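You operate a simulated robot arm through the tools that you are given. There is no shell and no other tool. Be economical: measure what you need, move in short steps, check, and stop when the job is done.

The job below is to be done with a simulated robot arm. You get a single attempt, and the scene is never put back.

Task
Put things in order on the top of the long steel bench. At the end: the orange cube is on the grey plain steel plate; the grey cap from the top of the long steel bench stands where the dial gauge stood; the dial gauge stands where the wide white tape roll stood; the wide white tape roll stands where the orange cube stood; whatever was shut is shut again. Leave all else as you found it, and nothing knocked over.

Only the result counts: the job must be done as asked and must still hold three seconds after the hand-in. Knocking over, shifting, dropping, spilling or breaking anything else fails it. Lids that push on must go on centred and level and be pressed home; caps that screw on are set level and turned clockwise until they are tight.

Robot
A 6-joint arm with a two-finger parallel gripper, fixed in place. Base frame: the origin is at the foot of the arm, x ahead of it, y to its left, z up; the work surface is at about z = 86. Lengths are in cm, angles in rad, forces in N, time in s.
With the tool pointing down near the work surface it reaches from about 26 to 68 cm from the base axis. Its first joint turns from -1.152 to 1.152 rad. Payload 2.9 kg.
The tool frame sits at the grasp point between the pads (the TCP): z along the fingers, y along the line on which they close. The tips reach 3 cm beyond it. Largest opening 11 cm; finger width 2, thickness 1; the body of the gripper, 4.8 by 11.2 cm, starts 5.5 cm behind the TCP.
Orientation is that of the tool frame in the base frame, as a unit quaternion [x, y, z, w]. With the fingers straight down and closing along the base's y, the tool's x points along the base's -x, its y along +y and its z along -z.

Tools
- The arm moves only by the tool jog_arm. Its argument "targets" is a list of rows, each an object of numbers (a shift or turn left out is 0, a gripper value left out holds the last): "rx", "ry", "rz": the turn, a rotation vector about the tool's x, y, z in units of 4 degrees (1.0 is 4 degrees); "x", "y", "z": the shift along the tool's x, y, z in units of 20 mm (1.0 is 20 mm); "gripper": the opening, from 0 (shut) to 1 (fully open). In form: [{"rx": .., "ry": .., "rz": .., "x": .., "y": .., "z": .., "gripper": ..}, ...]. A call has 1 to 20 rows; each row shifts and turns the commanded pose from where the row before left it, along the tool's axes as they then stand. A call with a number of a shift or a turn outside -1 to 1 is refused whole. A row lasts 0.2 s, in which the tool goes at most 5 cm and 0.15 rad; a call with a longer step from one row to the next is refused whole, and so is a gripper value outside its range. Where a pose cannot be reached the arm comes as near as it can. A force on the tool above 40 N (or 10 N above the force at the start of the call, whichever is more), or a blocked arm, ends the call early, and 0.2 s more pass. The fingers move at their own pace (about 10.8 cm/s each) and stop on an object; they squeeze with about 44 N. The grip force told is the motor's: it shows also when the fingers shut on nothing. Time passes only in rows, and 0.2 s behind the last, so rows that do not move let the fingers close. It gives the time, the measured TCP pose, the force on the tool (base axes), the opening and the grip force at its end, in the units of the frame above (readings bear some noise), with the torque about the TCP (base axes, N m) and any sound that the robot's microphone picked up, and new pictures: "pictures" is both (left out), scene, wrist or none.
- Cameras (640 x 400 px; columns grow to the right, rows downward): "scene" is fixed at [9.81, 46.55, 137.67]; the picture's right is [-0.42, -0.91, 0.00], its down [-0.58, 0.27, -0.77] and it looks along [0.70, -0.32, -0.64] (base axes); focal length 275 px, centre (320, 200). "wrist" rides on the gripper at [7.2, 1.7, -10.3] in the tool frame; the picture's right is [-0.23, 0.97, 0.00], its down [-0.76, -0.18, -0.62] and it looks along [-0.61, -0.14, 0.78] (tool axes); focal length 222 px, centre (320, 200). There is no depth. A picture from a camera that has moved, and an enlarged one, comes with that camera's place and axes in the base frame and with its lens.
- zoom(camera, box): a new picture of the part [left, top, right, bottom] of that camera's present view, enlarged. The clock stands still meanwhile.
- close_job(): hands the job in; it is judged then, once.

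Work in short steps. Places have to be worked out from the pictures, the camera data and where the tool is seen: move nearer, look again, correct. Check each grasp and each placing, and mend what went wrong. You have 120 turns and 200 pictures in all, those below and enlarged ones among them. Open the gripper and draw the arm clear of the work before you hand the job in, unless the task says otherwise; then end with one line.

The tools are called after "Emit:" as name(argument=value, ...) on one line, values as JSON. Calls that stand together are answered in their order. jog_arm: Moves the arm, as the interface text tells. Its arguments: {"type":"object","properties":{"targets":{"type":"array","items":{"type":"object","properties":{"rx":{"type":"number"},"ry":{"type":"number"},"rz":{"type":"number"},"x":{"type":"number"},"y":{"type":"number"},"z":{"type":"number"},"gripper":{"type":"number"}}}},"pictures":{"type":"string","enum":["both","scene","wrist","none"]}},"required":["targets"]} The other tools are called the same way: zoom (camera, box) takes an enlarged picture of a part of a camera's view; close_job () hands the job in.

At the start:

```text
clock: 0.0
tool_pos: [38.47, -5.07, 111.57]
tool_rot: [0.0, 1.0, 0.0, 0.0]
contact_force: [0.6, -0.2, 0.1]
ft_torque: [0.0, -0.02, -0.04]
gripper_width: 11.02
grasp_force: 0.0
```

scene: 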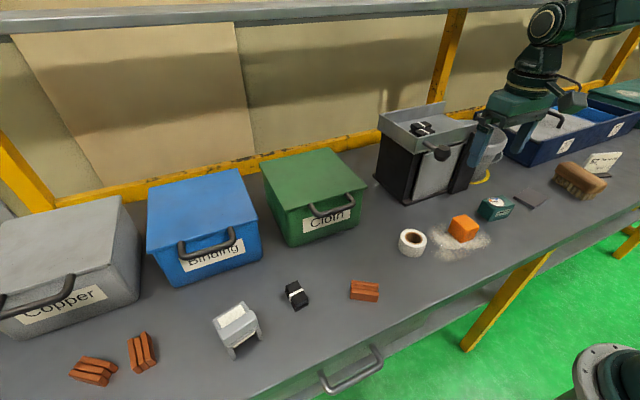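
wrist: 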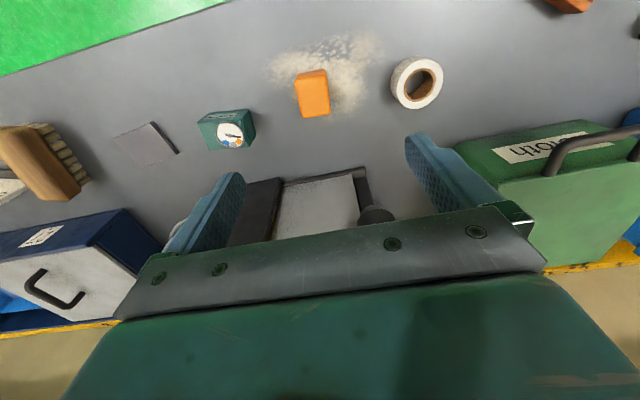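

I'll zoom in on both views to identify the objects.

Emit:
zoom(camera="scene", box=[380, 90, 640, 260])

Emit:
zoom(camera="scene", box=[190, 230, 400, 370])

Emit:
zoom(camera="wrist", box=[90, 30, 490, 280])

```text
2.35 times, centred on (510, 175) of scene
camera zoom: at [9.81, 46.55, 137.67], right [-0.42, -0.91, 0.0], down [-0.58, 0.27, -0.77], along [0.7, -0.32, -0.64], focal length 648 px, centre (-127, 259)
```

zoom: 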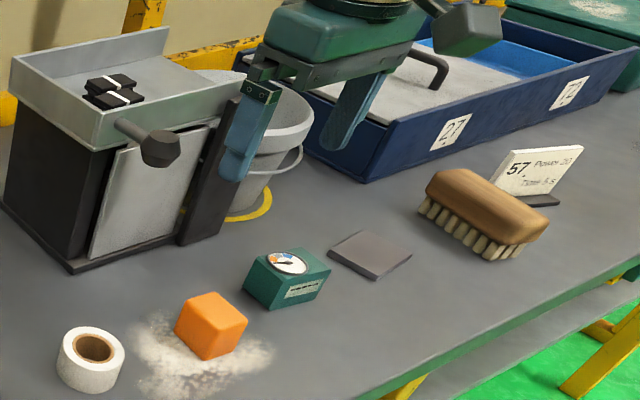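

```text
2.86 times, centred on (295, 300) of scene
camera zoom: at [9.81, 46.55, 137.67], right [-0.42, -0.91, 0.0], down [-0.58, 0.27, -0.77], along [0.7, -0.32, -0.64], focal length 786 px, centre (391, -86)
```

zoom: 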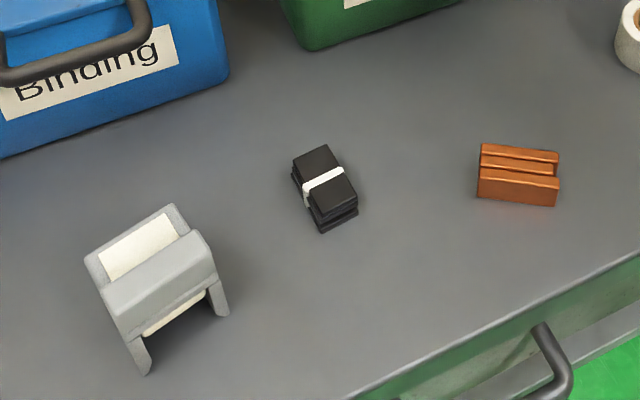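

```text
1.60 times, centred on (290, 155) of wrist
camera zoom: at [31.1, -3.34, 121.95], right [0.23, 0.97, 0.0], down [0.76, -0.18, 0.62], along [0.61, -0.14, -0.78], focal length 355 px, centre (368, 272)
```

zoom: 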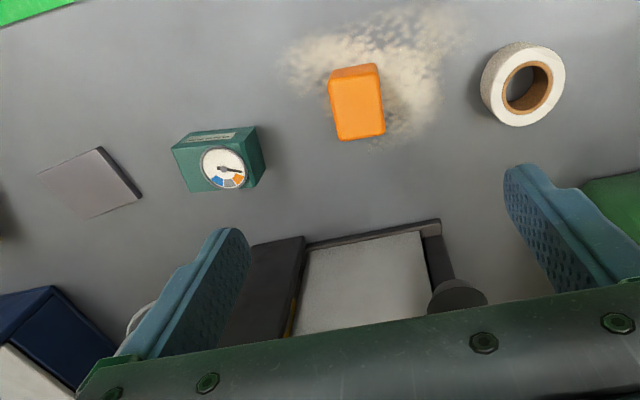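

No obvious screw cap is visible; the grey saddle-shaped thing at the left is a candidate. I move the arm left at height to look at it with the wrist camera and to uncover the right side of the scene.

Emit:
jog_arm(targets=[{"y": 1, "x": 0.3}, {"y": 1, "x": 0.3}, {"y": 1, "x": 0.3}, {"y": 1, "x": 0.3}, {"y": 1, "x": 0.3}, {"y": 1}, {"y": 1}, {"y": 1}, {"y": 1}, {"y": 1}, {"y": 1}, {"y": 1}, {"y": 1}, {"y": 1}, {"y": 1}, {"y": 1}, {"y": 1}, {"y": 1}, {"y": 1}, {"y": 1}])

```text
clock: 4.2
tool_pos: [35.02, 35.13, 111.72]
tool_rot: [0.0, 1.0, 0.0, -0.001]
contact_force: [1.0, -1.0, 0.5]
ft_torque: [0.0, -0.02, -0.01]
gripper_width: 11.02
grasp_force: 0.1
camera wrist: at [27.82, 36.84, 122.03], right [0.23, 0.97, 0.0], down [0.76, -0.18, 0.62], along [0.61, -0.14, -0.78], focal length 222 px, centre (320, 200)
```

scene: 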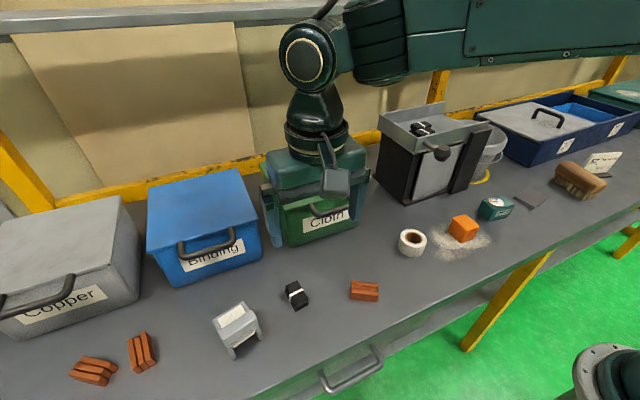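
wrist: 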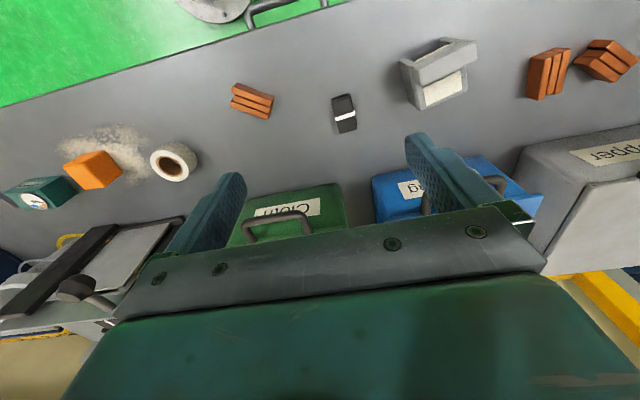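

Emit:
zoom(camera="scene", box=[370, 70, 640, 240])

Emit:
zoom(camera="wrist", box=[320, 0, 640, 200])

Emit:
zoom(camera="scene", box=[200, 280, 320, 360])

```text
2.35 times, centred on (505, 155) of scene
camera zoom: at [9.81, 46.55, 137.67], right [-0.42, -0.91, 0.0], down [-0.58, 0.27, -0.77], along [0.7, -0.32, -0.64], focal length 648 px, centre (-115, 306)
```

zoom: 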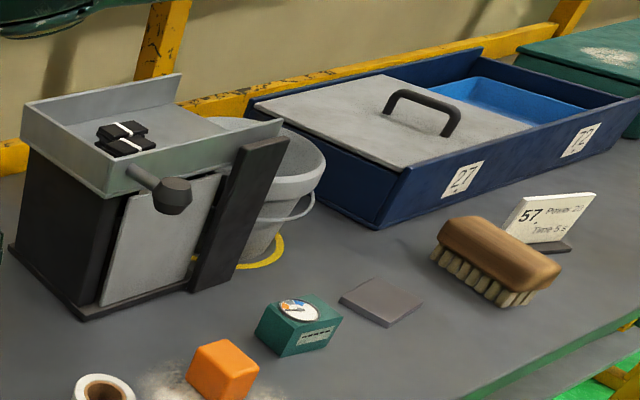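

```text
2.00 times, centred on (480, 100) of wrist
camera zoom: at [27.82, 36.84, 122.03], right [0.23, 0.97, 0.0], down [0.76, -0.18, 0.62], along [0.61, -0.14, -0.78], focal length 444 px, centre (0, 400)
```

zoom: 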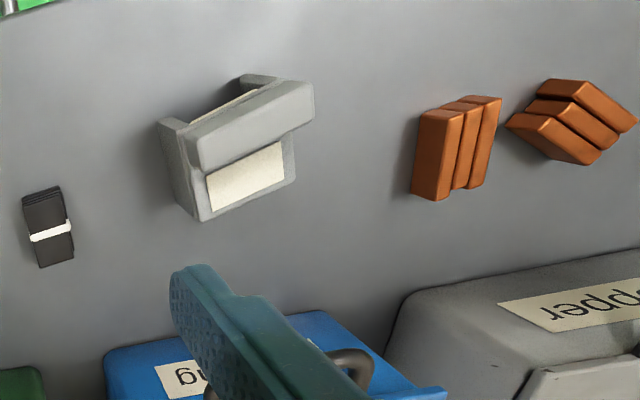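

```text
5.00 times, centred on (260, 320) of scene
camera zoom: at [9.81, 46.55, 137.67], right [-0.42, -0.91, 0.0], down [-0.58, 0.27, -0.77], along [0.7, -0.32, -0.64], focal length 1376 px, centre (620, -400)
```

zoom: 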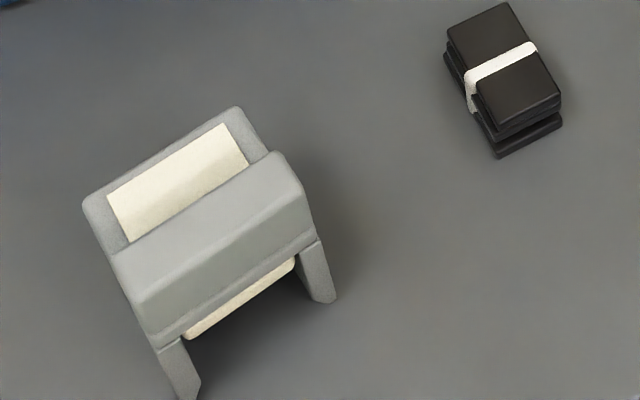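

The grey saddle-like object is the prime candidate; I go nearer to look at it from another side.

Emit:
jog_arm(targets=[{"y": 1, "x": 0.3}, {"y": 1, "x": 0.3, "z": 0.5}, {"y": 1, "x": 0.3, "z": 0.5}, {"y": 1, "x": 0.3, "z": 0.5}, {"y": 1, "x": 0.3, "z": 0.5}, {"y": 1, "x": 0.3, "z": 0.5}, {"x": 0.3, "z": 0.5}, {"x": 0.3, "z": 0.5}], pictures="wrist")

```text
clock: 6.0
tool_pos: [30.61, 46.71, 104.79]
tool_rot: [-0.001, 1.0, 0.0, 0.0]
contact_force: [0.4, 0.7, 0.3]
ft_torque: [0.0, 0.01, 0.03]
gripper_width: 10.99
grasp_force: 0.0
camera wrist: at [23.25, 48.49, 115.06], right [0.23, 0.97, 0.0], down [0.76, -0.18, 0.62], along [0.61, -0.14, -0.78], focal length 222 px, centre (320, 200)
```

wrist: 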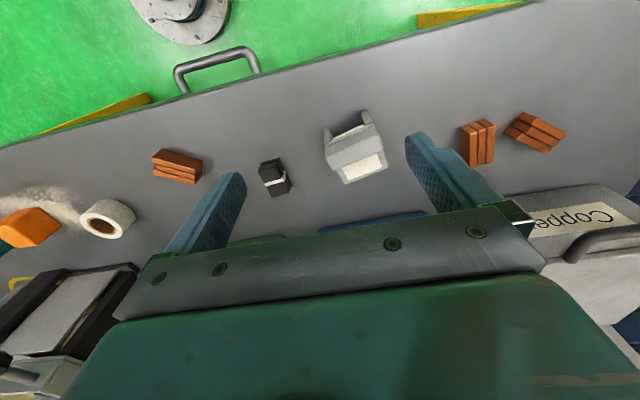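

Emit:
zoom(camera="wrist", box=[240, 85, 432, 205])

```text
3.33 times, centred on (336, 145) of wrist
camera zoom: at [23.25, 48.49, 115.06], right [0.23, 0.97, 0.0], down [0.76, -0.18, 0.62], along [0.61, -0.14, -0.78], focal length 740 px, centre (267, 383)
```

zoom: 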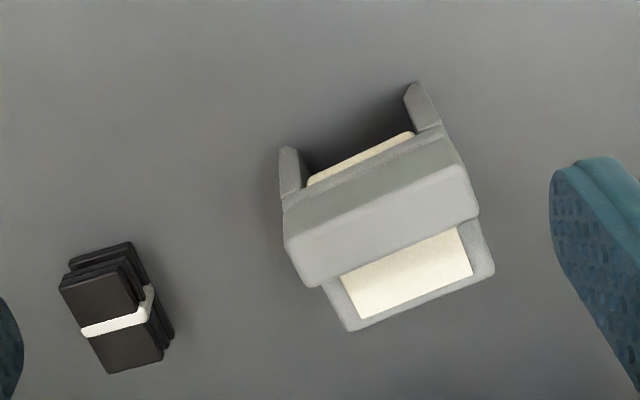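

It doesn't look decisively like a cap, so I survey behind the boxes and machine: rise, move over the middle, then turn the wrist camera round.

Emit:
jog_arm(targets=[{"z": -1}, {"z": -1}, {"z": -1}, {"z": -1}, {"z": -1}, {"z": -1}, {"z": -1}, {"y": -1}, {"y": -1}, {"y": -1}, {"y": -1, "x": -1}, {"y": -1, "x": -1}, {"y": -1, "x": -1}, {"y": -1, "x": -1}, {"y": -1, "x": -1}, {"y": -1, "x": -1}, {"y": -1, "x": -1}, {"y": -1}, {"y": -1}, {"y": -1}], pictures="none")

Emit:
jog_arm(targets=[{"rz": 1}, {"rz": 1}, {"rz": 1}, {"rz": 1}, {"rz": 1}, {"rz": 1}, {"rz": 1}, {"rz": 1}, {"rz": 1}, {"rz": 1}, {"rz": 1}, {"rz": 1}, {"rz": 1}, {"rz": 1}, {"rz": 1}, {"rz": 1}, {"rz": 1}, {"rz": 1}, {"rz": 1}, {"rz": 1}], pictures="wrist")

```text
clock: 10.2
tool_pos: [44.69, 20.75, 118.62]
tool_rot: [0.0, 1.0, 0.0, 0.0]
contact_force: [0.7, -0.5, 0.2]
ft_torque: [0.0, -0.04, -0.02]
gripper_width: 11.01
grasp_force: 0.1
```

```text
clock: 14.4
tool_pos: [44.72, 20.82, 118.64]
tool_rot: [0.643, 0.766, 0.0, 0.0]
contact_force: [0.4, 0.3, 0.7]
ft_torque: [0.03, 0.01, -0.03]
gripper_width: 10.98
grasp_force: 0.1
camera wrist: at [45.09, 28.39, 128.8], right [1.0, -0.06, 0.0], down [-0.04, -0.78, 0.62], along [-0.04, -0.62, -0.78], focal length 222 px, centre (320, 200)
```

wrist: 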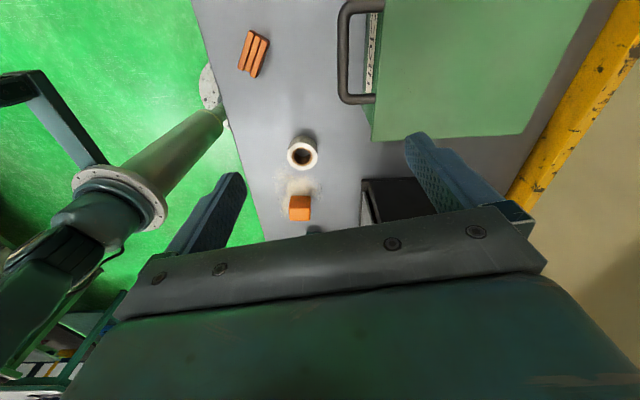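

Nothing behind the Cloth box or between it and the machine. I move right to see past the machine into the bucket area.

Emit:
jog_arm(targets=[{"x": -1}, {"x": -1}, {"x": -1}, {"x": -1}, {"x": -1}, {"x": -1}, {"x": -1}, {"x": -1}, {"x": -1}, {"x": -1}, {"x": -1}, {"x": -1}, {"x": -1}, {"x": -1}, {"x": -1}, {"x": -1}])

```text
clock: 17.8
tool_pos: [50.26, -10.61, 118.79]
tool_rot: [0.642, 0.766, 0.001, -0.001]
contact_force: [0.5, -0.9, 0.1]
ft_torque: [-0.01, -0.02, 0.03]
gripper_width: 10.98
grasp_force: 0.1
camera wrist: at [50.67, -3.16, 129.04], right [1.0, -0.05, 0.0], down [-0.04, -0.78, 0.62], along [-0.03, -0.62, -0.78], focal length 222 px, centre (320, 200)
```

scene: 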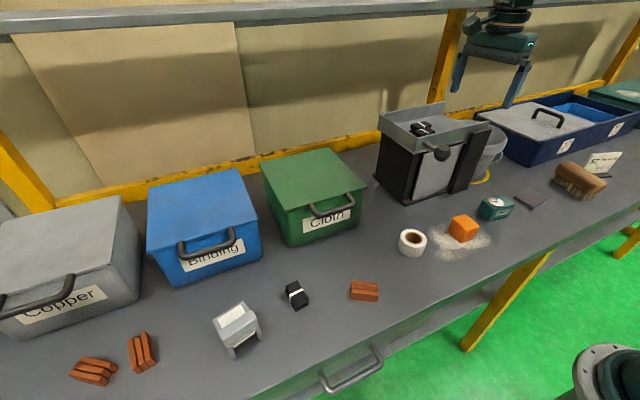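
wrist: 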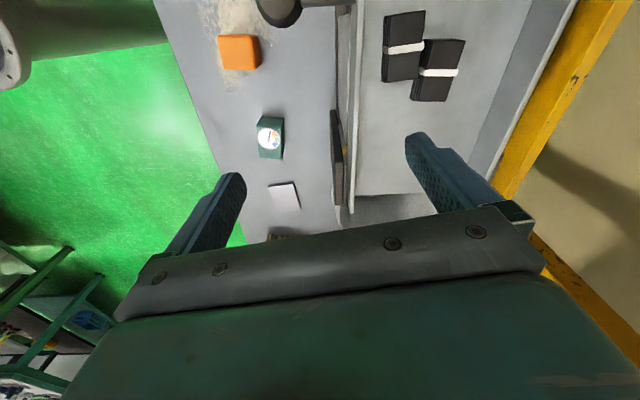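

The tray holds two black bundles. Further right to see the bucket and the blue tray.

Emit:
jog_arm(targets=[{"x": -1}, {"x": -1}, {"x": -1}, {"x": -1}, {"x": -1}, {"x": -1}, {"x": -1}, {"x": -1}, {"x": -1}, {"x": -1}], pictures="wrist")

```text
clock: 20.0
tool_pos: [52.63, -28.82, 118.21]
tool_rot: [0.643, 0.766, 0.0, 0.0]
contact_force: [-0.5, 0.8, -0.4]
ft_torque: [0.0, 0.01, -0.03]
gripper_width: 10.98
grasp_force: 0.2
out of reach, approached as far as the arm can: row 9, 10
camera wrist: at [53.06, -21.38, 128.49], right [1.0, -0.05, 0.0], down [-0.04, -0.78, 0.62], along [-0.03, -0.62, -0.78], focal length 222 px, centre (320, 200)
```

wrist: 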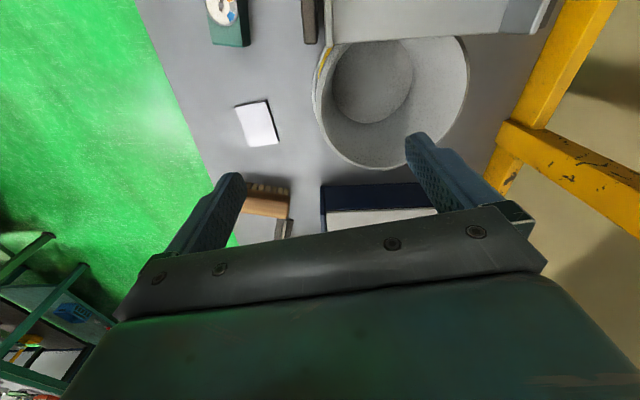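

Bucket empty. One more look to the far right before deciding.

Emit:
jog_arm(targets=[{"y": -1}, {"y": -1}, {"y": -1}, {"y": -1}, {"y": -1}, {"y": -1}, {"y": -1}, {"y": -1}, {"x": -1}, {"x": -1}, {"x": -1}, {"x": -1}, {"x": -1}, {"x": -1}, {"x": -1}, {"x": -1}])

```text
clock: 23.4
tool_pos: [39.03, -46.14, 117.54]
tool_rot: [0.643, 0.766, 0.001, 0.0]
contact_force: [0.2, 0.2, -0.1]
ft_torque: [-0.03, 0.0, 0.04]
gripper_width: 11.0
grasp_force: 0.1
out of reach, approached as far as the arm can: row 16
camera wrist: at [39.41, -38.68, 127.77], right [1.0, -0.05, 0.0], down [-0.04, -0.78, 0.62], along [-0.03, -0.62, -0.78], focal length 222 px, centre (320, 200)
```

scene: 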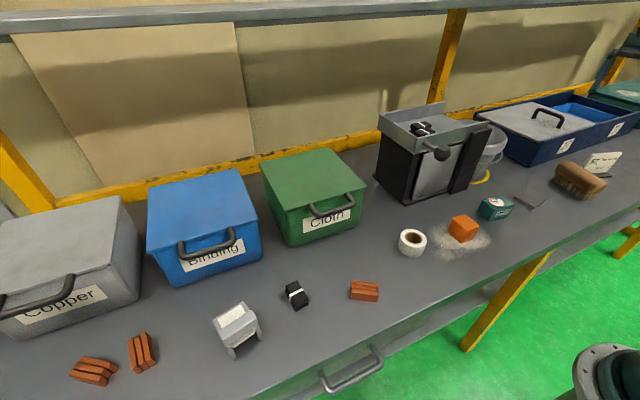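
wrist: 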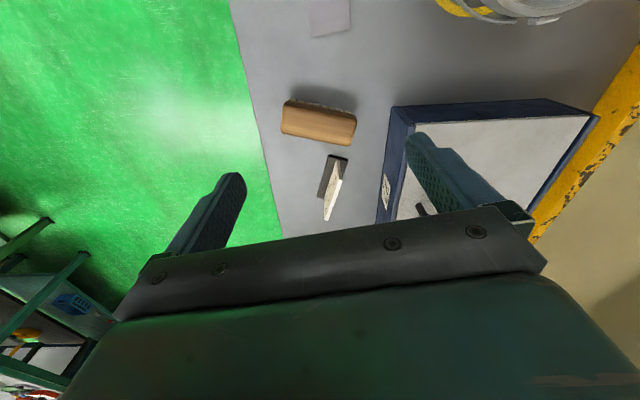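

No other candidate: the grey saddle-shaped piece must be the cap. I turn the wrist back and go above the cube/gauge area for measuring.

Emit:
jog_arm(targets=[{"rz": -1}, {"rz": -1}, {"rz": -1}, {"rz": -1}, {"rz": -1}, {"rz": -1}, {"rz": -1}, {"rz": -1}, {"rz": -1}, {"rz": -1}, {"rz": -1}, {"rz": -1}, {"rz": -1}, {"rz": -1}, {"rz": -1}, {"rz": -1}, {"rz": -1}, {"rz": -1}, {"rz": -1}, {"rz": -1}], pictures="none")

Emit:
jog_arm(targets=[{"y": 1, "x": 0.5}, {"y": 1, "x": 0.5}, {"y": 1, "x": 0.5}, {"y": 1, "x": 0.5}, {"y": 1, "x": 0.5}, {"y": 1, "x": 0.5}, {"y": 1, "x": 0.5}, {"y": 1, "x": 0.5}, {"y": 1, "z": 0.5}, {"y": 1, "z": 0.5}, {"y": 1, "z": 0.5}, {"y": 1, "z": 0.5}, {"z": 0.5}, {"z": 0.5}, {"z": 0.5}, {"z": 0.5}], pictures="wrist")

```text
clock: 27.6
tool_pos: [39.25, -46.03, 117.43]
tool_rot: [-0.001, 1.0, 0.0, 0.0]
contact_force: [0.0, 0.4, -0.6]
ft_torque: [0.02, -0.02, 0.01]
gripper_width: 11.01
grasp_force: 0.0
```

```text
clock: 31.0
tool_pos: [31.21, -21.9, 109.23]
tool_rot: [-0.001, 1.0, 0.0, 0.0]
contact_force: [-0.3, 0.6, -0.2]
ft_torque: [0.01, 0.0, -0.02]
gripper_width: 11.01
grasp_force: 0.1
camera wrist: at [23.93, -20.22, 119.55], right [0.23, 0.97, 0.0], down [0.76, -0.18, 0.62], along [0.61, -0.14, -0.78], focal length 222 px, centre (320, 200)
```

wrist: 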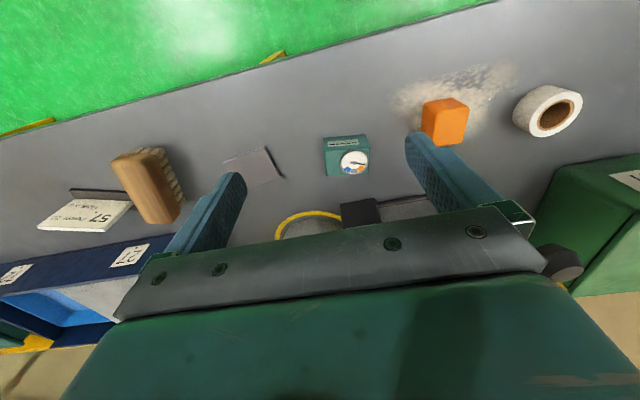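

Emit:
zoom(camera="wrist", box=[210, 60, 450, 210])

Emit:
zoom(camera="wrist", box=[400, 60, 592, 180])

```text
2.67 times, centred on (330, 135) of wrist
camera zoom: at [23.93, -20.22, 119.55], right [0.23, 0.97, 0.0], down [0.76, -0.18, 0.62], along [0.61, -0.14, -0.78], focal length 592 px, centre (293, 373)
```

zoom: 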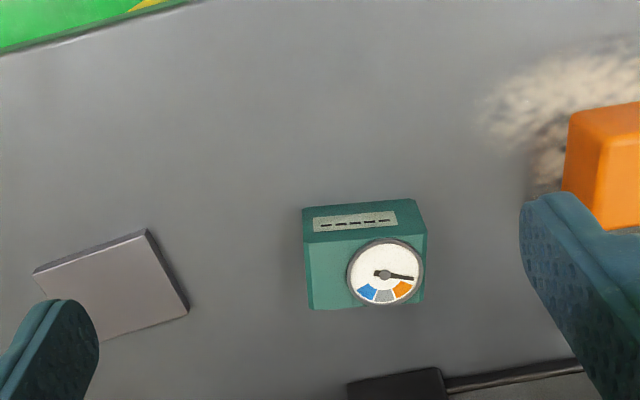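

```text
3.33 times, centred on (496, 120) of wrist
camera zoom: at [23.93, -20.22, 119.55], right [0.23, 0.97, 0.0], down [0.76, -0.18, 0.62], along [0.61, -0.14, -0.78], focal length 740 px, centre (-267, 467)
```

zoom: 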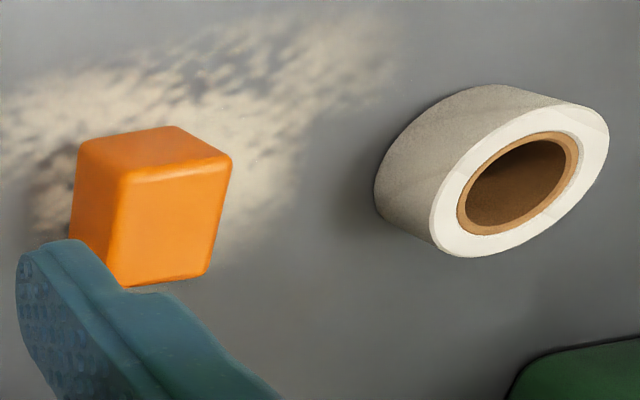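

Estimates: cube centre ≈(38.5,-5.8), nearly square to the axes; plate centre ≈(40.8,-36), tape ≈(40.7,8.3), gauge ≈(41,-20). I go above the cube and partly down.

Emit:
jog_arm(targets=[{"y": 1, "x": -0.45}, {"y": 1, "x": -0.45}, {"y": 1, "x": -0.45}, {"y": 1, "x": -0.45}, {"y": 1, "x": -0.45}, {"y": 1, "x": -0.45}, {"y": 1, "x": -0.45}, {"y": 1, "x": -0.5}, {"z": 1}, {"z": 1}, {"z": 1}, {"z": 1}, {"z": 1}, {"z": 0.8}])

```text
clock: 34.0
tool_pos: [38.52, -5.98, 97.72]
tool_rot: [0.0, 1.0, 0.0, 0.0]
contact_force: [0.0, 0.2, 0.2]
ft_torque: [-0.04, 0.01, 0.0]
gripper_width: 11.0
grasp_force: 0.3
camera wrist: at [31.24, -4.21, 108.01], right [0.23, 0.97, 0.0], down [0.76, -0.18, 0.62], along [0.61, -0.14, -0.78], focal length 222 px, centre (320, 200)
```

scene: 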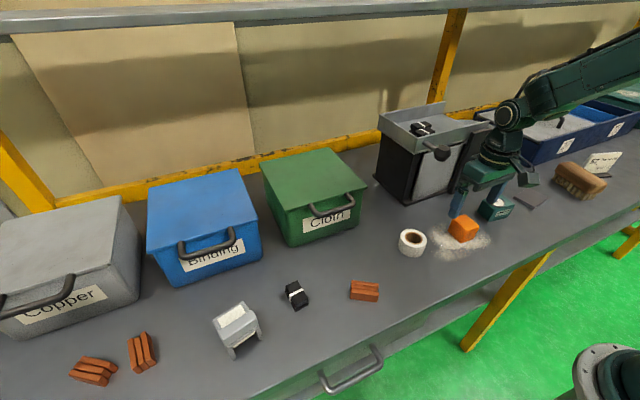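
wrist: 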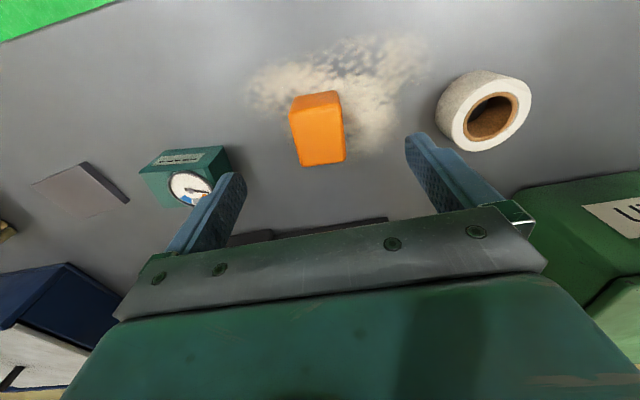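

Cube centre ≈(38.3,-5.9), yaw about -6°. I turn to match, descend to z≈89.5 and close.

Emit:
jog_arm(targets=[{"rz": 0.75}, {"rz": 0.75}, {"z": 1}, {"z": 1}, {"z": 1}, {"z": 0.7}, {"z": 0.4}, {"gripper": 0.3}, {"gripper": 0.3}, {"gripper": 0.3}, {"gripper": 0.3}, {"gripper": 0.3}])

```text
clock: 36.6
tool_pos: [38.6, -6.06, 89.53]
tool_rot: [0.052, 0.999, 0.0, 0.0]
contact_force: [0.4, 0.0, -0.3]
ft_torque: [0.0, 0.0, -0.01]
gripper_width: 4.14
grasp_force: 44.0
camera wrist: at [31.48, -3.61, 99.83], right [0.33, 0.94, 0.0], down [0.74, -0.26, 0.62], along [0.59, -0.2, -0.78], focal length 222 px, centre (320, 200)
```

scene: 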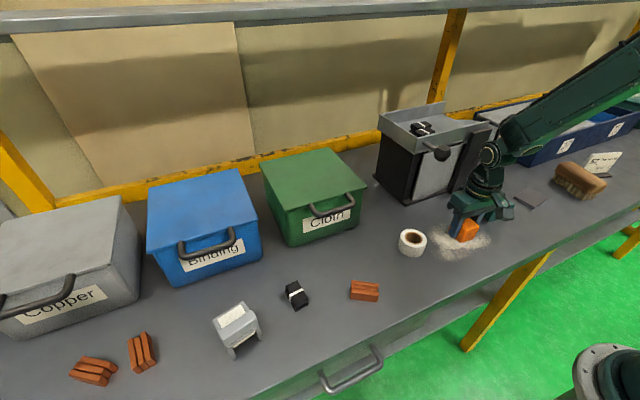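
wrist: 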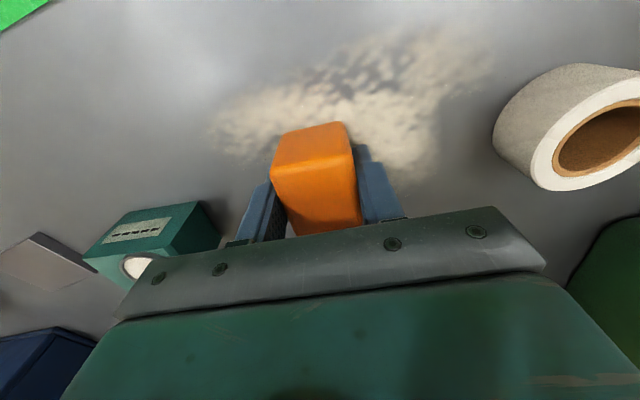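

Cube gripped (4.1 wide). Lift, turn back and carry to above the plate.

Emit:
jog_arm(targets=[{"z": -1}, {"z": -1}, {"z": -1}, {"z": -1}, {"z": -1}, {"rz": -0.75}, {"rz": -0.75}, {"y": -1}, {"y": -1}, {"y": -1}, {"y": -1}, {"y": -1}, {"y": -1}, {"y": -1}, {"y": -1}, {"y": -1}, {"y": -1, "x": -0.5}, {"y": -1, "x": -0.5}, {"y": -1}, {"y": -0.5}])

```text
clock: 40.8
tool_pos: [40.62, -31.08, 99.58]
tool_rot: [0.0, 1.0, 0.0, 0.0]
contact_force: [-0.1, 0.2, -1.4]
ft_torque: [0.02, -0.02, 0.02]
gripper_width: 4.13
grasp_force: 43.8
camera wrist: at [33.26, -29.36, 109.85], right [0.23, 0.97, 0.0], down [0.76, -0.18, 0.62], along [0.61, -0.14, -0.78], focal length 222 px, centre (320, 200)
```

scene: 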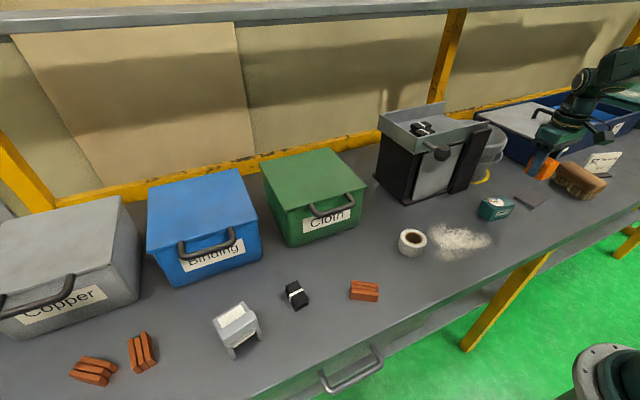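
wrist: 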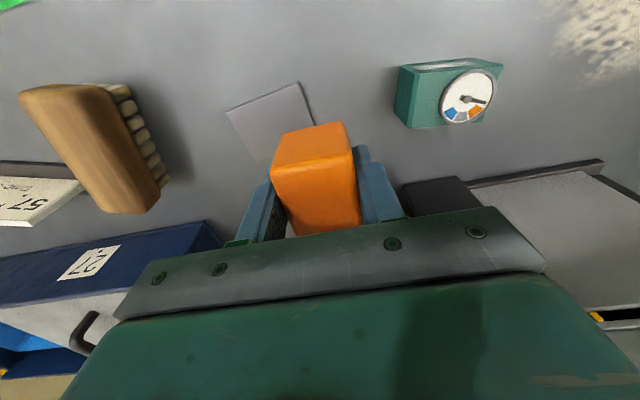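

Plate centre confirmed (40.6,-36.0). Move over it and descend to just above contact.

Emit:
jog_arm(targets=[{"y": -1}, {"y": -1}, {"y": -0.45}, {"z": 1}, {"z": 1}, {"z": 1}, {"z": 1}, {"z": 0.5}, {}], pictures="wrist")

```text
clock: 42.8
tool_pos: [40.46, -35.82, 90.53]
tool_rot: [-0.001, 1.0, 0.0, 0.0]
contact_force: [0.4, 0.1, -0.7]
ft_torque: [0.0, 0.0, -0.01]
gripper_width: 4.14
grasp_force: 44.0
camera wrist: at [33.13, -34.18, 100.83], right [0.23, 0.97, 0.0], down [0.76, -0.18, 0.62], along [0.61, -0.14, -0.78], focal length 222 px, centre (320, 200)
```

wrist: 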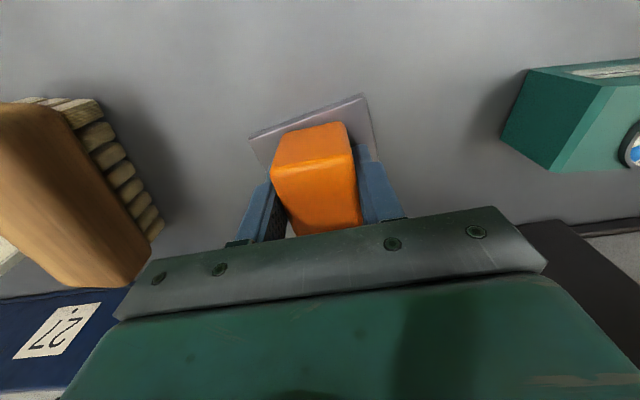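

Well centred. Lower gently to feel contact.

Emit:
jog_arm(targets=[{"z": 0.1, "x": -0.1}, {"z": 0.1}, {}], pictures="none")

```text
clock: 43.6
tool_pos: [40.65, -36.05, 90.5]
tool_rot: [0.0, 1.0, -0.001, 0.001]
contact_force: [-6.3, 3.3, 34.1]
ft_torque: [0.26, 0.55, 0.0]
gripper_width: 4.11
grasp_force: 43.8
```

Contact (34 N). Ease up a bit, then release and rise.

Emit:
jog_arm(targets=[{"z": -0.15}, {}, {"gripper": 0.6}, {"gripper": 0.6}, {"gripper": 0.6}, {"z": -0.5}, {"z": -1}, {"z": -1}, {"z": -1}, {"z": -1}])

```text
clock: 45.8
tool_pos: [40.41, -35.94, 99.65]
tool_rot: [-0.001, 1.0, 0.0, 0.001]
contact_force: [-0.8, -0.3, 0.7]
ft_torque: [-0.02, -0.01, 0.01]
gripper_width: 6.59
grasp_force: 0.1
camera wrist: at [33.17, -34.15, 109.95], right [0.23, 0.97, 0.0], down [0.76, -0.18, 0.62], along [0.61, -0.14, -0.78], focal length 222 px, centre (320, 200)
```

scene: 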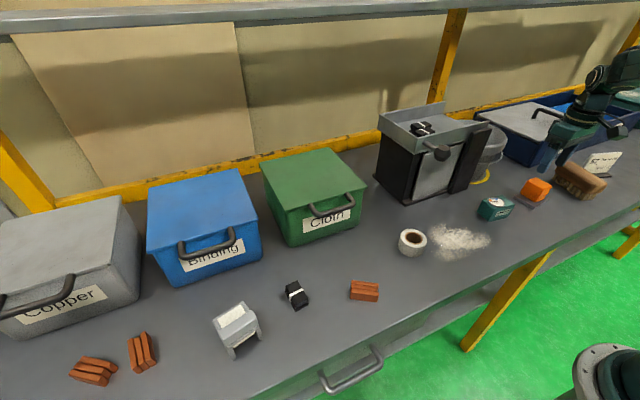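
wrist: 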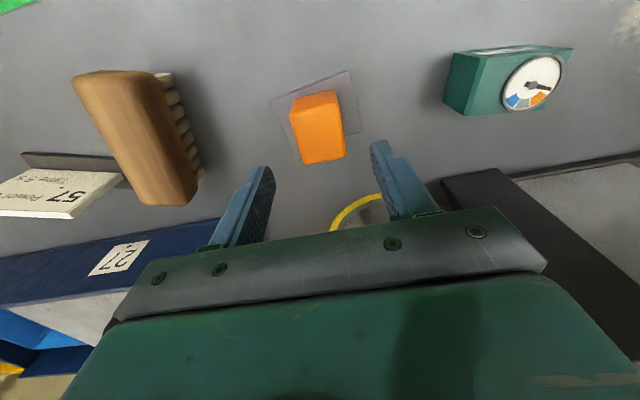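

Cube sits on the plate. Now go to the tape roll, gripper fully open.

Emit:
jog_arm(targets=[{"y": 1, "gripper": 1}, {"y": 1}, {"y": 1}, {"y": 1}, {"y": 1}, {"y": 1}, {"y": 1}, {"y": 1}, {"y": 1}, {"y": 1}, {"y": 1}, {"y": 1}, {"y": 1}, {"y": 1}, {"y": 1}, {"y": 1}, {"y": 1}, {"y": 1}, {"y": 1}, {"y": 1}], pictures="wrist")

```text
clock: 50.0
tool_pos: [40.64, 3.93, 99.61]
tool_rot: [0.0, 1.0, -0.001, 0.0]
contact_force: [0.2, 0.1, 0.1]
ft_torque: [0.02, 0.02, -0.01]
gripper_width: 10.98
grasp_force: 0.1
camera wrist: at [33.32, 5.63, 109.9], right [0.23, 0.97, 0.0], down [0.76, -0.18, 0.62], along [0.61, -0.14, -0.78], focal length 222 px, centre (320, 200)
```

wrist: 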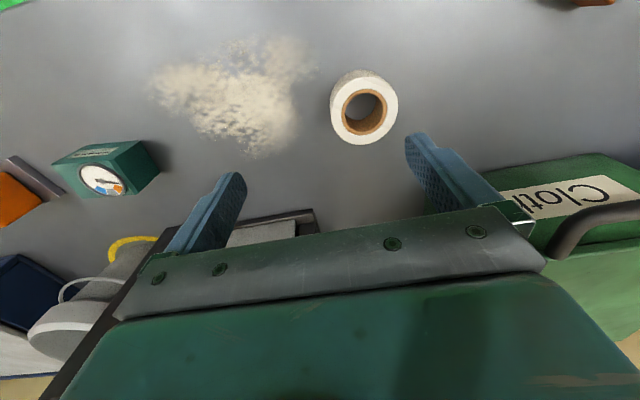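

Emit:
zoom(camera="wrist", box=[280, 40, 440, 140])

Emit:
zoom(camera="scene", box=[380, 190, 540, 290])

```text
4.00 times, centred on (360, 90) of wrist
camera zoom: at [33.32, 5.63, 109.9], right [0.23, 0.97, 0.0], down [0.76, -0.18, 0.62], along [0.61, -0.14, -0.78], focal length 888 px, centre (160, 640)
```

zoom: 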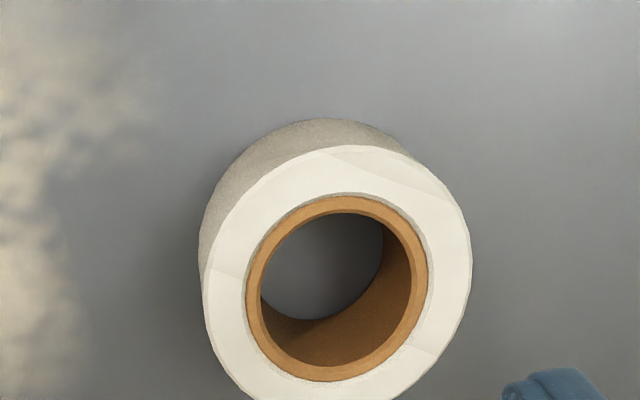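

```text
4.00 times, centred on (460, 240) of scene
camera zoom: at [9.81, 46.55, 137.67], right [-0.42, -0.91, 0.0], down [-0.58, 0.27, -0.77], along [0.7, -0.32, -0.64], focal length 1101 px, centre (-240, 40)
```

zoom: 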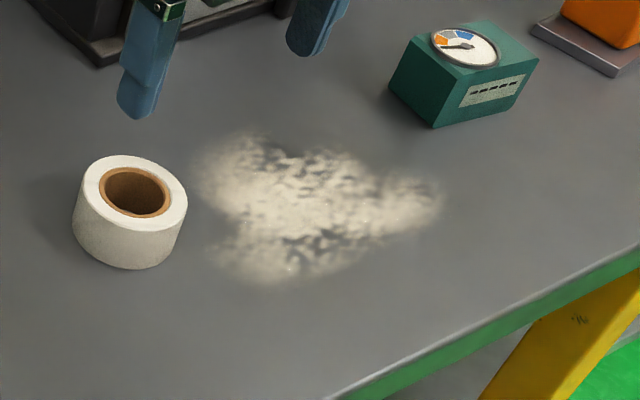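

Tape centre ≈(40.5,8.1), ∅6, ~3 high. Move over, descend to z≈89.4 and close.

Emit:
jog_arm(targets=[{"y": 1}, {"y": 1}, {"y": 0.1}, {"z": 1}, {"z": 1}, {"z": 1}, {"z": 1}, {"z": 0.7}, {"z": 0.4}, {}, {"gripper": 0.4}, {"gripper": 0.4}, {"gripper": 0.4}, {"gripper": 0.4}, {"gripper": 0.4}], pictures="wrist")

```text
clock: 53.2
tool_pos: [40.82, 8.25, 89.42]
tool_rot: [0.0, 1.0, 0.0, 0.0]
contact_force: [0.6, 0.2, 0.5]
ft_torque: [0.0, 0.0, 0.0]
gripper_width: 5.82
grasp_force: 44.3
camera wrist: at [33.44, 10.01, 99.72], right [0.23, 0.97, 0.0], down [0.76, -0.18, 0.62], along [0.61, -0.14, -0.78], focal length 222 px, centre (320, 200)
```

wrist: 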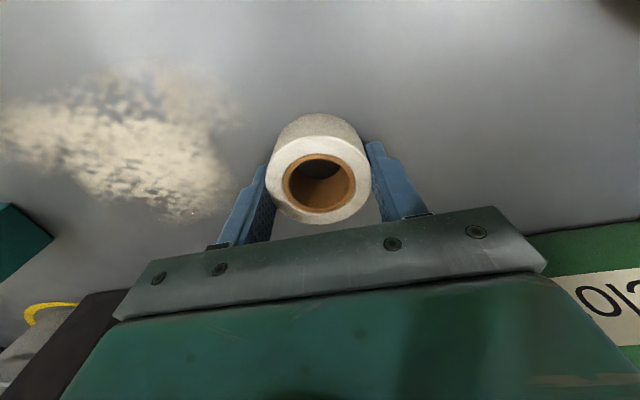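

Tape held; its centre ≈(40.4,8.3). Carry it to the cube's spot (38.4,-6.0).

Emit:
jog_arm(targets=[{"z": -1}, {"z": -1}, {"y": -1, "x": 0.5}, {"y": -1, "x": 0.5}, {"y": -1}, {"y": -1}, {"y": -1}, {"y": -1}, {"y": -1}, {"y": -0.1}, {"z": 1}, {"z": 0.8}, {}], pictures="none")

```text
clock: 56.0
tool_pos: [38.64, -5.78, 89.66]
tool_rot: [0.0, 1.0, 0.0, 0.0]
contact_force: [0.0, 0.1, -0.3]
ft_torque: [-0.03, -0.02, 0.0]
gripper_width: 5.82
grasp_force: 43.7
```

Emit:
jog_arm(targets=[{"z": 0.05, "y": -0.1}, {"z": 0.05}, {}], pictures="none")

```text
clock: 56.8
tool_pos: [38.7, -6.2, 89.48]
tool_rot: [0.0, 1.0, 0.0, 0.001]
contact_force: [-0.6, -0.3, -1.0]
ft_torque: [0.0, 0.0, -0.01]
gripper_width: 5.83
grasp_force: 43.9
```

At bench height. Release and rise.

Emit:
jog_arm(targets=[{"z": 0.02}, {"gripper": 0.75}, {"gripper": 0.75}, {"gripper": 0.75}, {"z": -1}, {"z": -1}, {"z": -1}, {"z": -1}, {"z": -1}])

```text
clock: 58.8
tool_pos: [38.83, -6.06, 99.39]
tool_rot: [0.0, 1.0, 0.0, -0.001]
contact_force: [-0.3, -0.1, -0.7]
ft_torque: [-0.03, -0.03, 0.02]
gripper_width: 8.29
grasp_force: 0.1
camera wrist: at [31.55, -4.37, 109.67], right [0.23, 0.97, 0.0], down [0.76, -0.18, 0.62], along [0.61, -0.14, -0.78], focal length 222 px, centre (320, 200)
```

scene: 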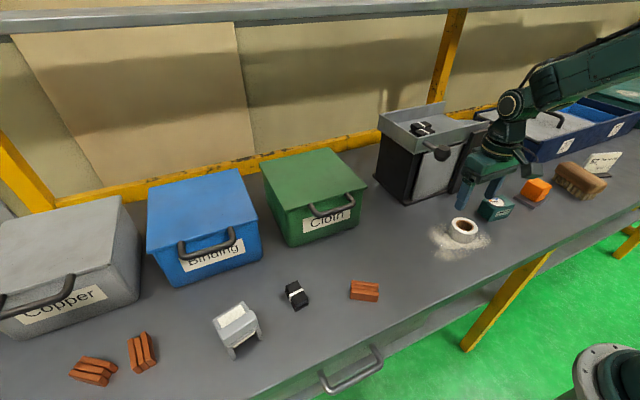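
wrist: 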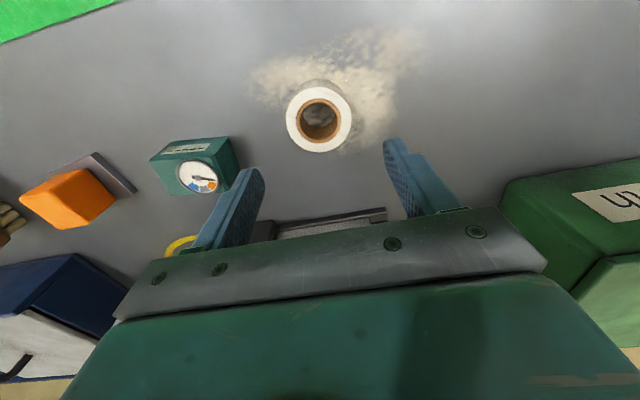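

Tape is in place. Move above the gauge and look.

Emit:
jog_arm(targets=[{"y": -1, "gripper": 1}, {"y": -1}, {"y": -1}, {"y": -1}, {"y": -1}, {"y": -1, "x": -0.5}, {"y": -1, "x": -0.3}], pictures="wrist")

Emit:
zoom(camera="wrist", box=[240, 40, 400, 140])

Emit:
zoom(camera="scene", box=[440, 165, 600, 265])

```text
clock: 60.4
tool_pos: [40.39, -20.12, 99.44]
tool_rot: [0.0, 1.0, 0.0, 0.0]
contact_force: [-0.4, -0.4, 0.3]
ft_torque: [-0.01, -0.03, -0.02]
gripper_width: 11.03
grasp_force: 0.0
camera wrist: at [33.07, -18.48, 109.8], right [0.23, 0.97, 0.0], down [0.76, -0.18, 0.62], along [0.61, -0.14, -0.78], focal length 222 px, centre (320, 200)
```

wrist: 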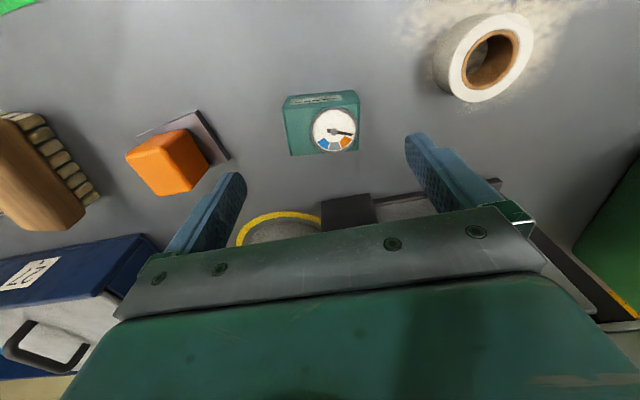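

```text
4.00 times, centred on (320, 90) of wrist
camera zoom: at [33.07, -18.48, 109.8], right [0.23, 0.97, 0.0], down [0.76, -0.18, 0.62], along [0.61, -0.14, -0.78], focal length 888 px, centre (320, 640)
```

zoom: 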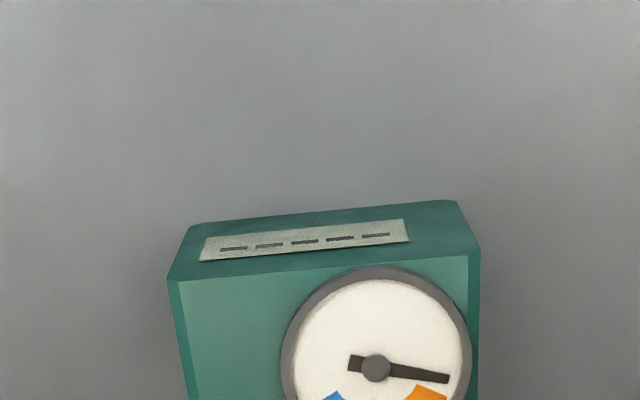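

```text
4.00 times, centred on (520, 215) of scene
camera zoom: at [9.8, 46.55, 137.67], right [-0.42, -0.91, 0.0], down [-0.58, 0.27, -0.77], along [0.7, -0.32, -0.64], focal length 1101 px, centre (-480, 140)
```

zoom: 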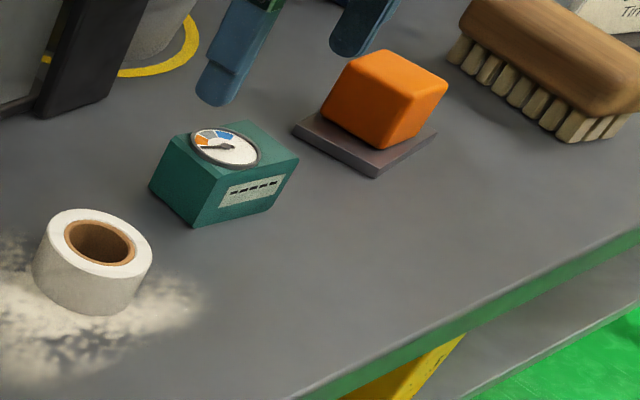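

Gauge centre ≈(40.75,-19.95), yaw ≈-8°, about 6.6×4.4×4. Align, descend, close.

Emit:
jog_arm(targets=[{"x": -0.17, "y": 0.08}, {"rz": 1}, {"rz": 1}, {"z": 1}, {"z": 1}, {"z": 1}, {"z": 1}, {"z": 0.7}, {"z": 0.3}, {}, {"gripper": 0.45}, {"gripper": 0.45}, {"gripper": 0.45}, {"gripper": 0.45}], pictures="wrist")

```text
clock: 63.4
tool_pos: [40.71, -20.04, 89.35]
tool_rot: [0.069, 0.998, 0.0, 0.0]
contact_force: [-0.1, 0.3, 0.0]
ft_torque: [-0.02, 0.01, -0.01]
gripper_width: 6.56
grasp_force: 25.0
camera wrist: at [33.6, -17.34, 99.7], right [0.36, 0.93, 0.0], down [0.73, -0.28, 0.62], along [0.58, -0.22, -0.78], focal length 222 px, centre (320, 200)
```

wrist: 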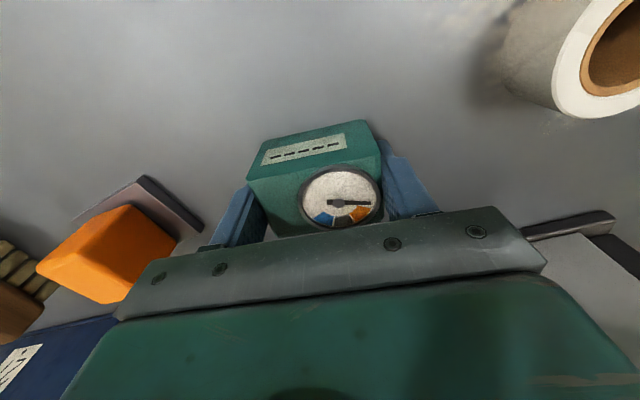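

Gripped. Lift and carry to the tape's old spot (40.4,8.2).

Emit:
jog_arm(targets=[{"z": -0.5}, {"z": -1}, {"z": -1}, {"z": -1}, {"z": -0.5}, {"y": 1, "x": 0.15}, {"y": 1, "x": 0.15}, {"y": 1, "x": 0.15}, {"y": 1, "x": 0.15}, {"y": 1, "x": 0.15}, {"y": 1, "x": 0.15}, {"y": 1, "x": 0.15}, {"y": 1, "x": 0.15}, {"y": 1, "x": 0.15}, {"y": 1, "x": 0.15}, {"y": 1, "x": 0.15}, {"y": 1, "x": 0.15}, {"y": 1, "x": 0.15}, {"y": 0.97, "x": 0.16}, {}])

```text
clock: 67.6
tool_pos: [40.51, 8.14, 97.62]
tool_rot: [0.07, 0.998, -0.001, -0.001]
contact_force: [0.2, -0.4, -2.1]
ft_torque: [-0.03, 0.01, 0.03]
gripper_width: 6.59
grasp_force: 25.0
camera wrist: at [33.43, 10.9, 107.84], right [0.36, 0.93, 0.0], down [0.73, -0.28, 0.62], along [0.58, -0.22, -0.78], focal length 222 px, centre (320, 200)
```

scene: 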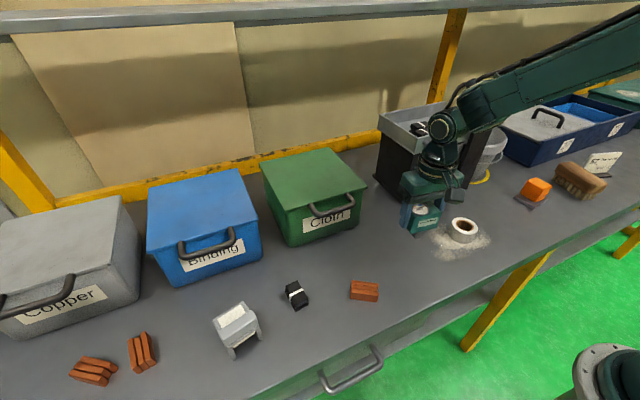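
wrist: 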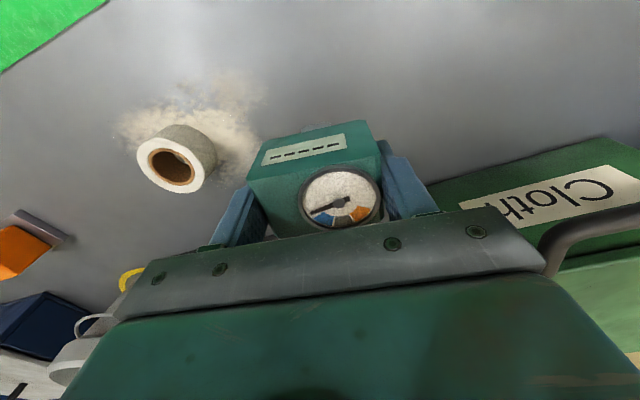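

Lower gently onto the bench.

Emit:
jog_arm(targets=[{"z": 1}, {"z": 1}, {"z": 1}, {"z": 0.7}, {"z": 0.3}, {}, {"z": 0.05}, {"z": 0.05}, {}], pictures="none")

```text
clock: 69.6
tool_pos: [40.44, 8.22, 89.21]
tool_rot: [0.07, 0.998, 0.001, 0.002]
contact_force: [4.8, 1.3, 21.8]
ft_torque: [-0.08, -0.11, 0.0]
gripper_width: 6.58
grasp_force: 24.7
```

Contact at 22 N; ease up slightly, release and rise.

Emit:
jog_arm(targets=[{"z": -0.06}, {}, {"gripper": 0.8}, {"gripper": 0.8}, {"gripper": 0.8}, {"z": -1}, {"z": -1}, {"z": -1}, {"z": -1}, {"z": -1}, {"rz": -1}, {"rz": -1}])

```text
clock: 72.2
tool_pos: [40.5, 8.25, 99.39]
tool_rot: [-0.001, 1.0, 0.0, 0.0]
contact_force: [-0.4, 0.4, -0.4]
ft_torque: [-0.02, -0.01, -0.01]
gripper_width: 8.81
grasp_force: 0.1
camera wrist: at [33.1, 10.04, 109.67], right [0.23, 0.97, 0.0], down [0.76, -0.18, 0.62], along [0.61, -0.14, -0.78], focal length 222 px, centre (320, 200)
```

scene: 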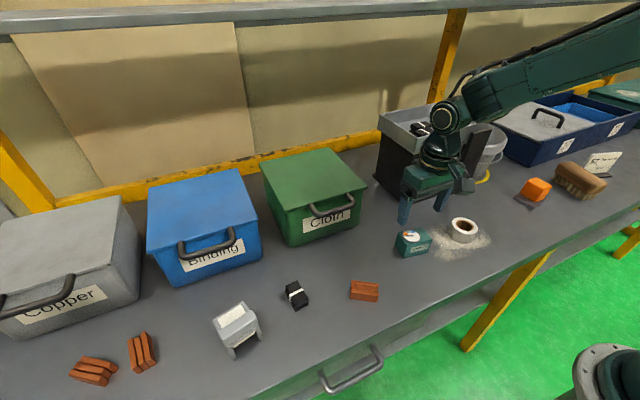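
wrist: 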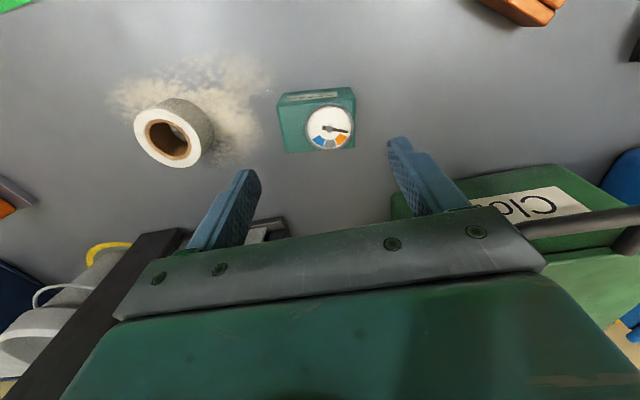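

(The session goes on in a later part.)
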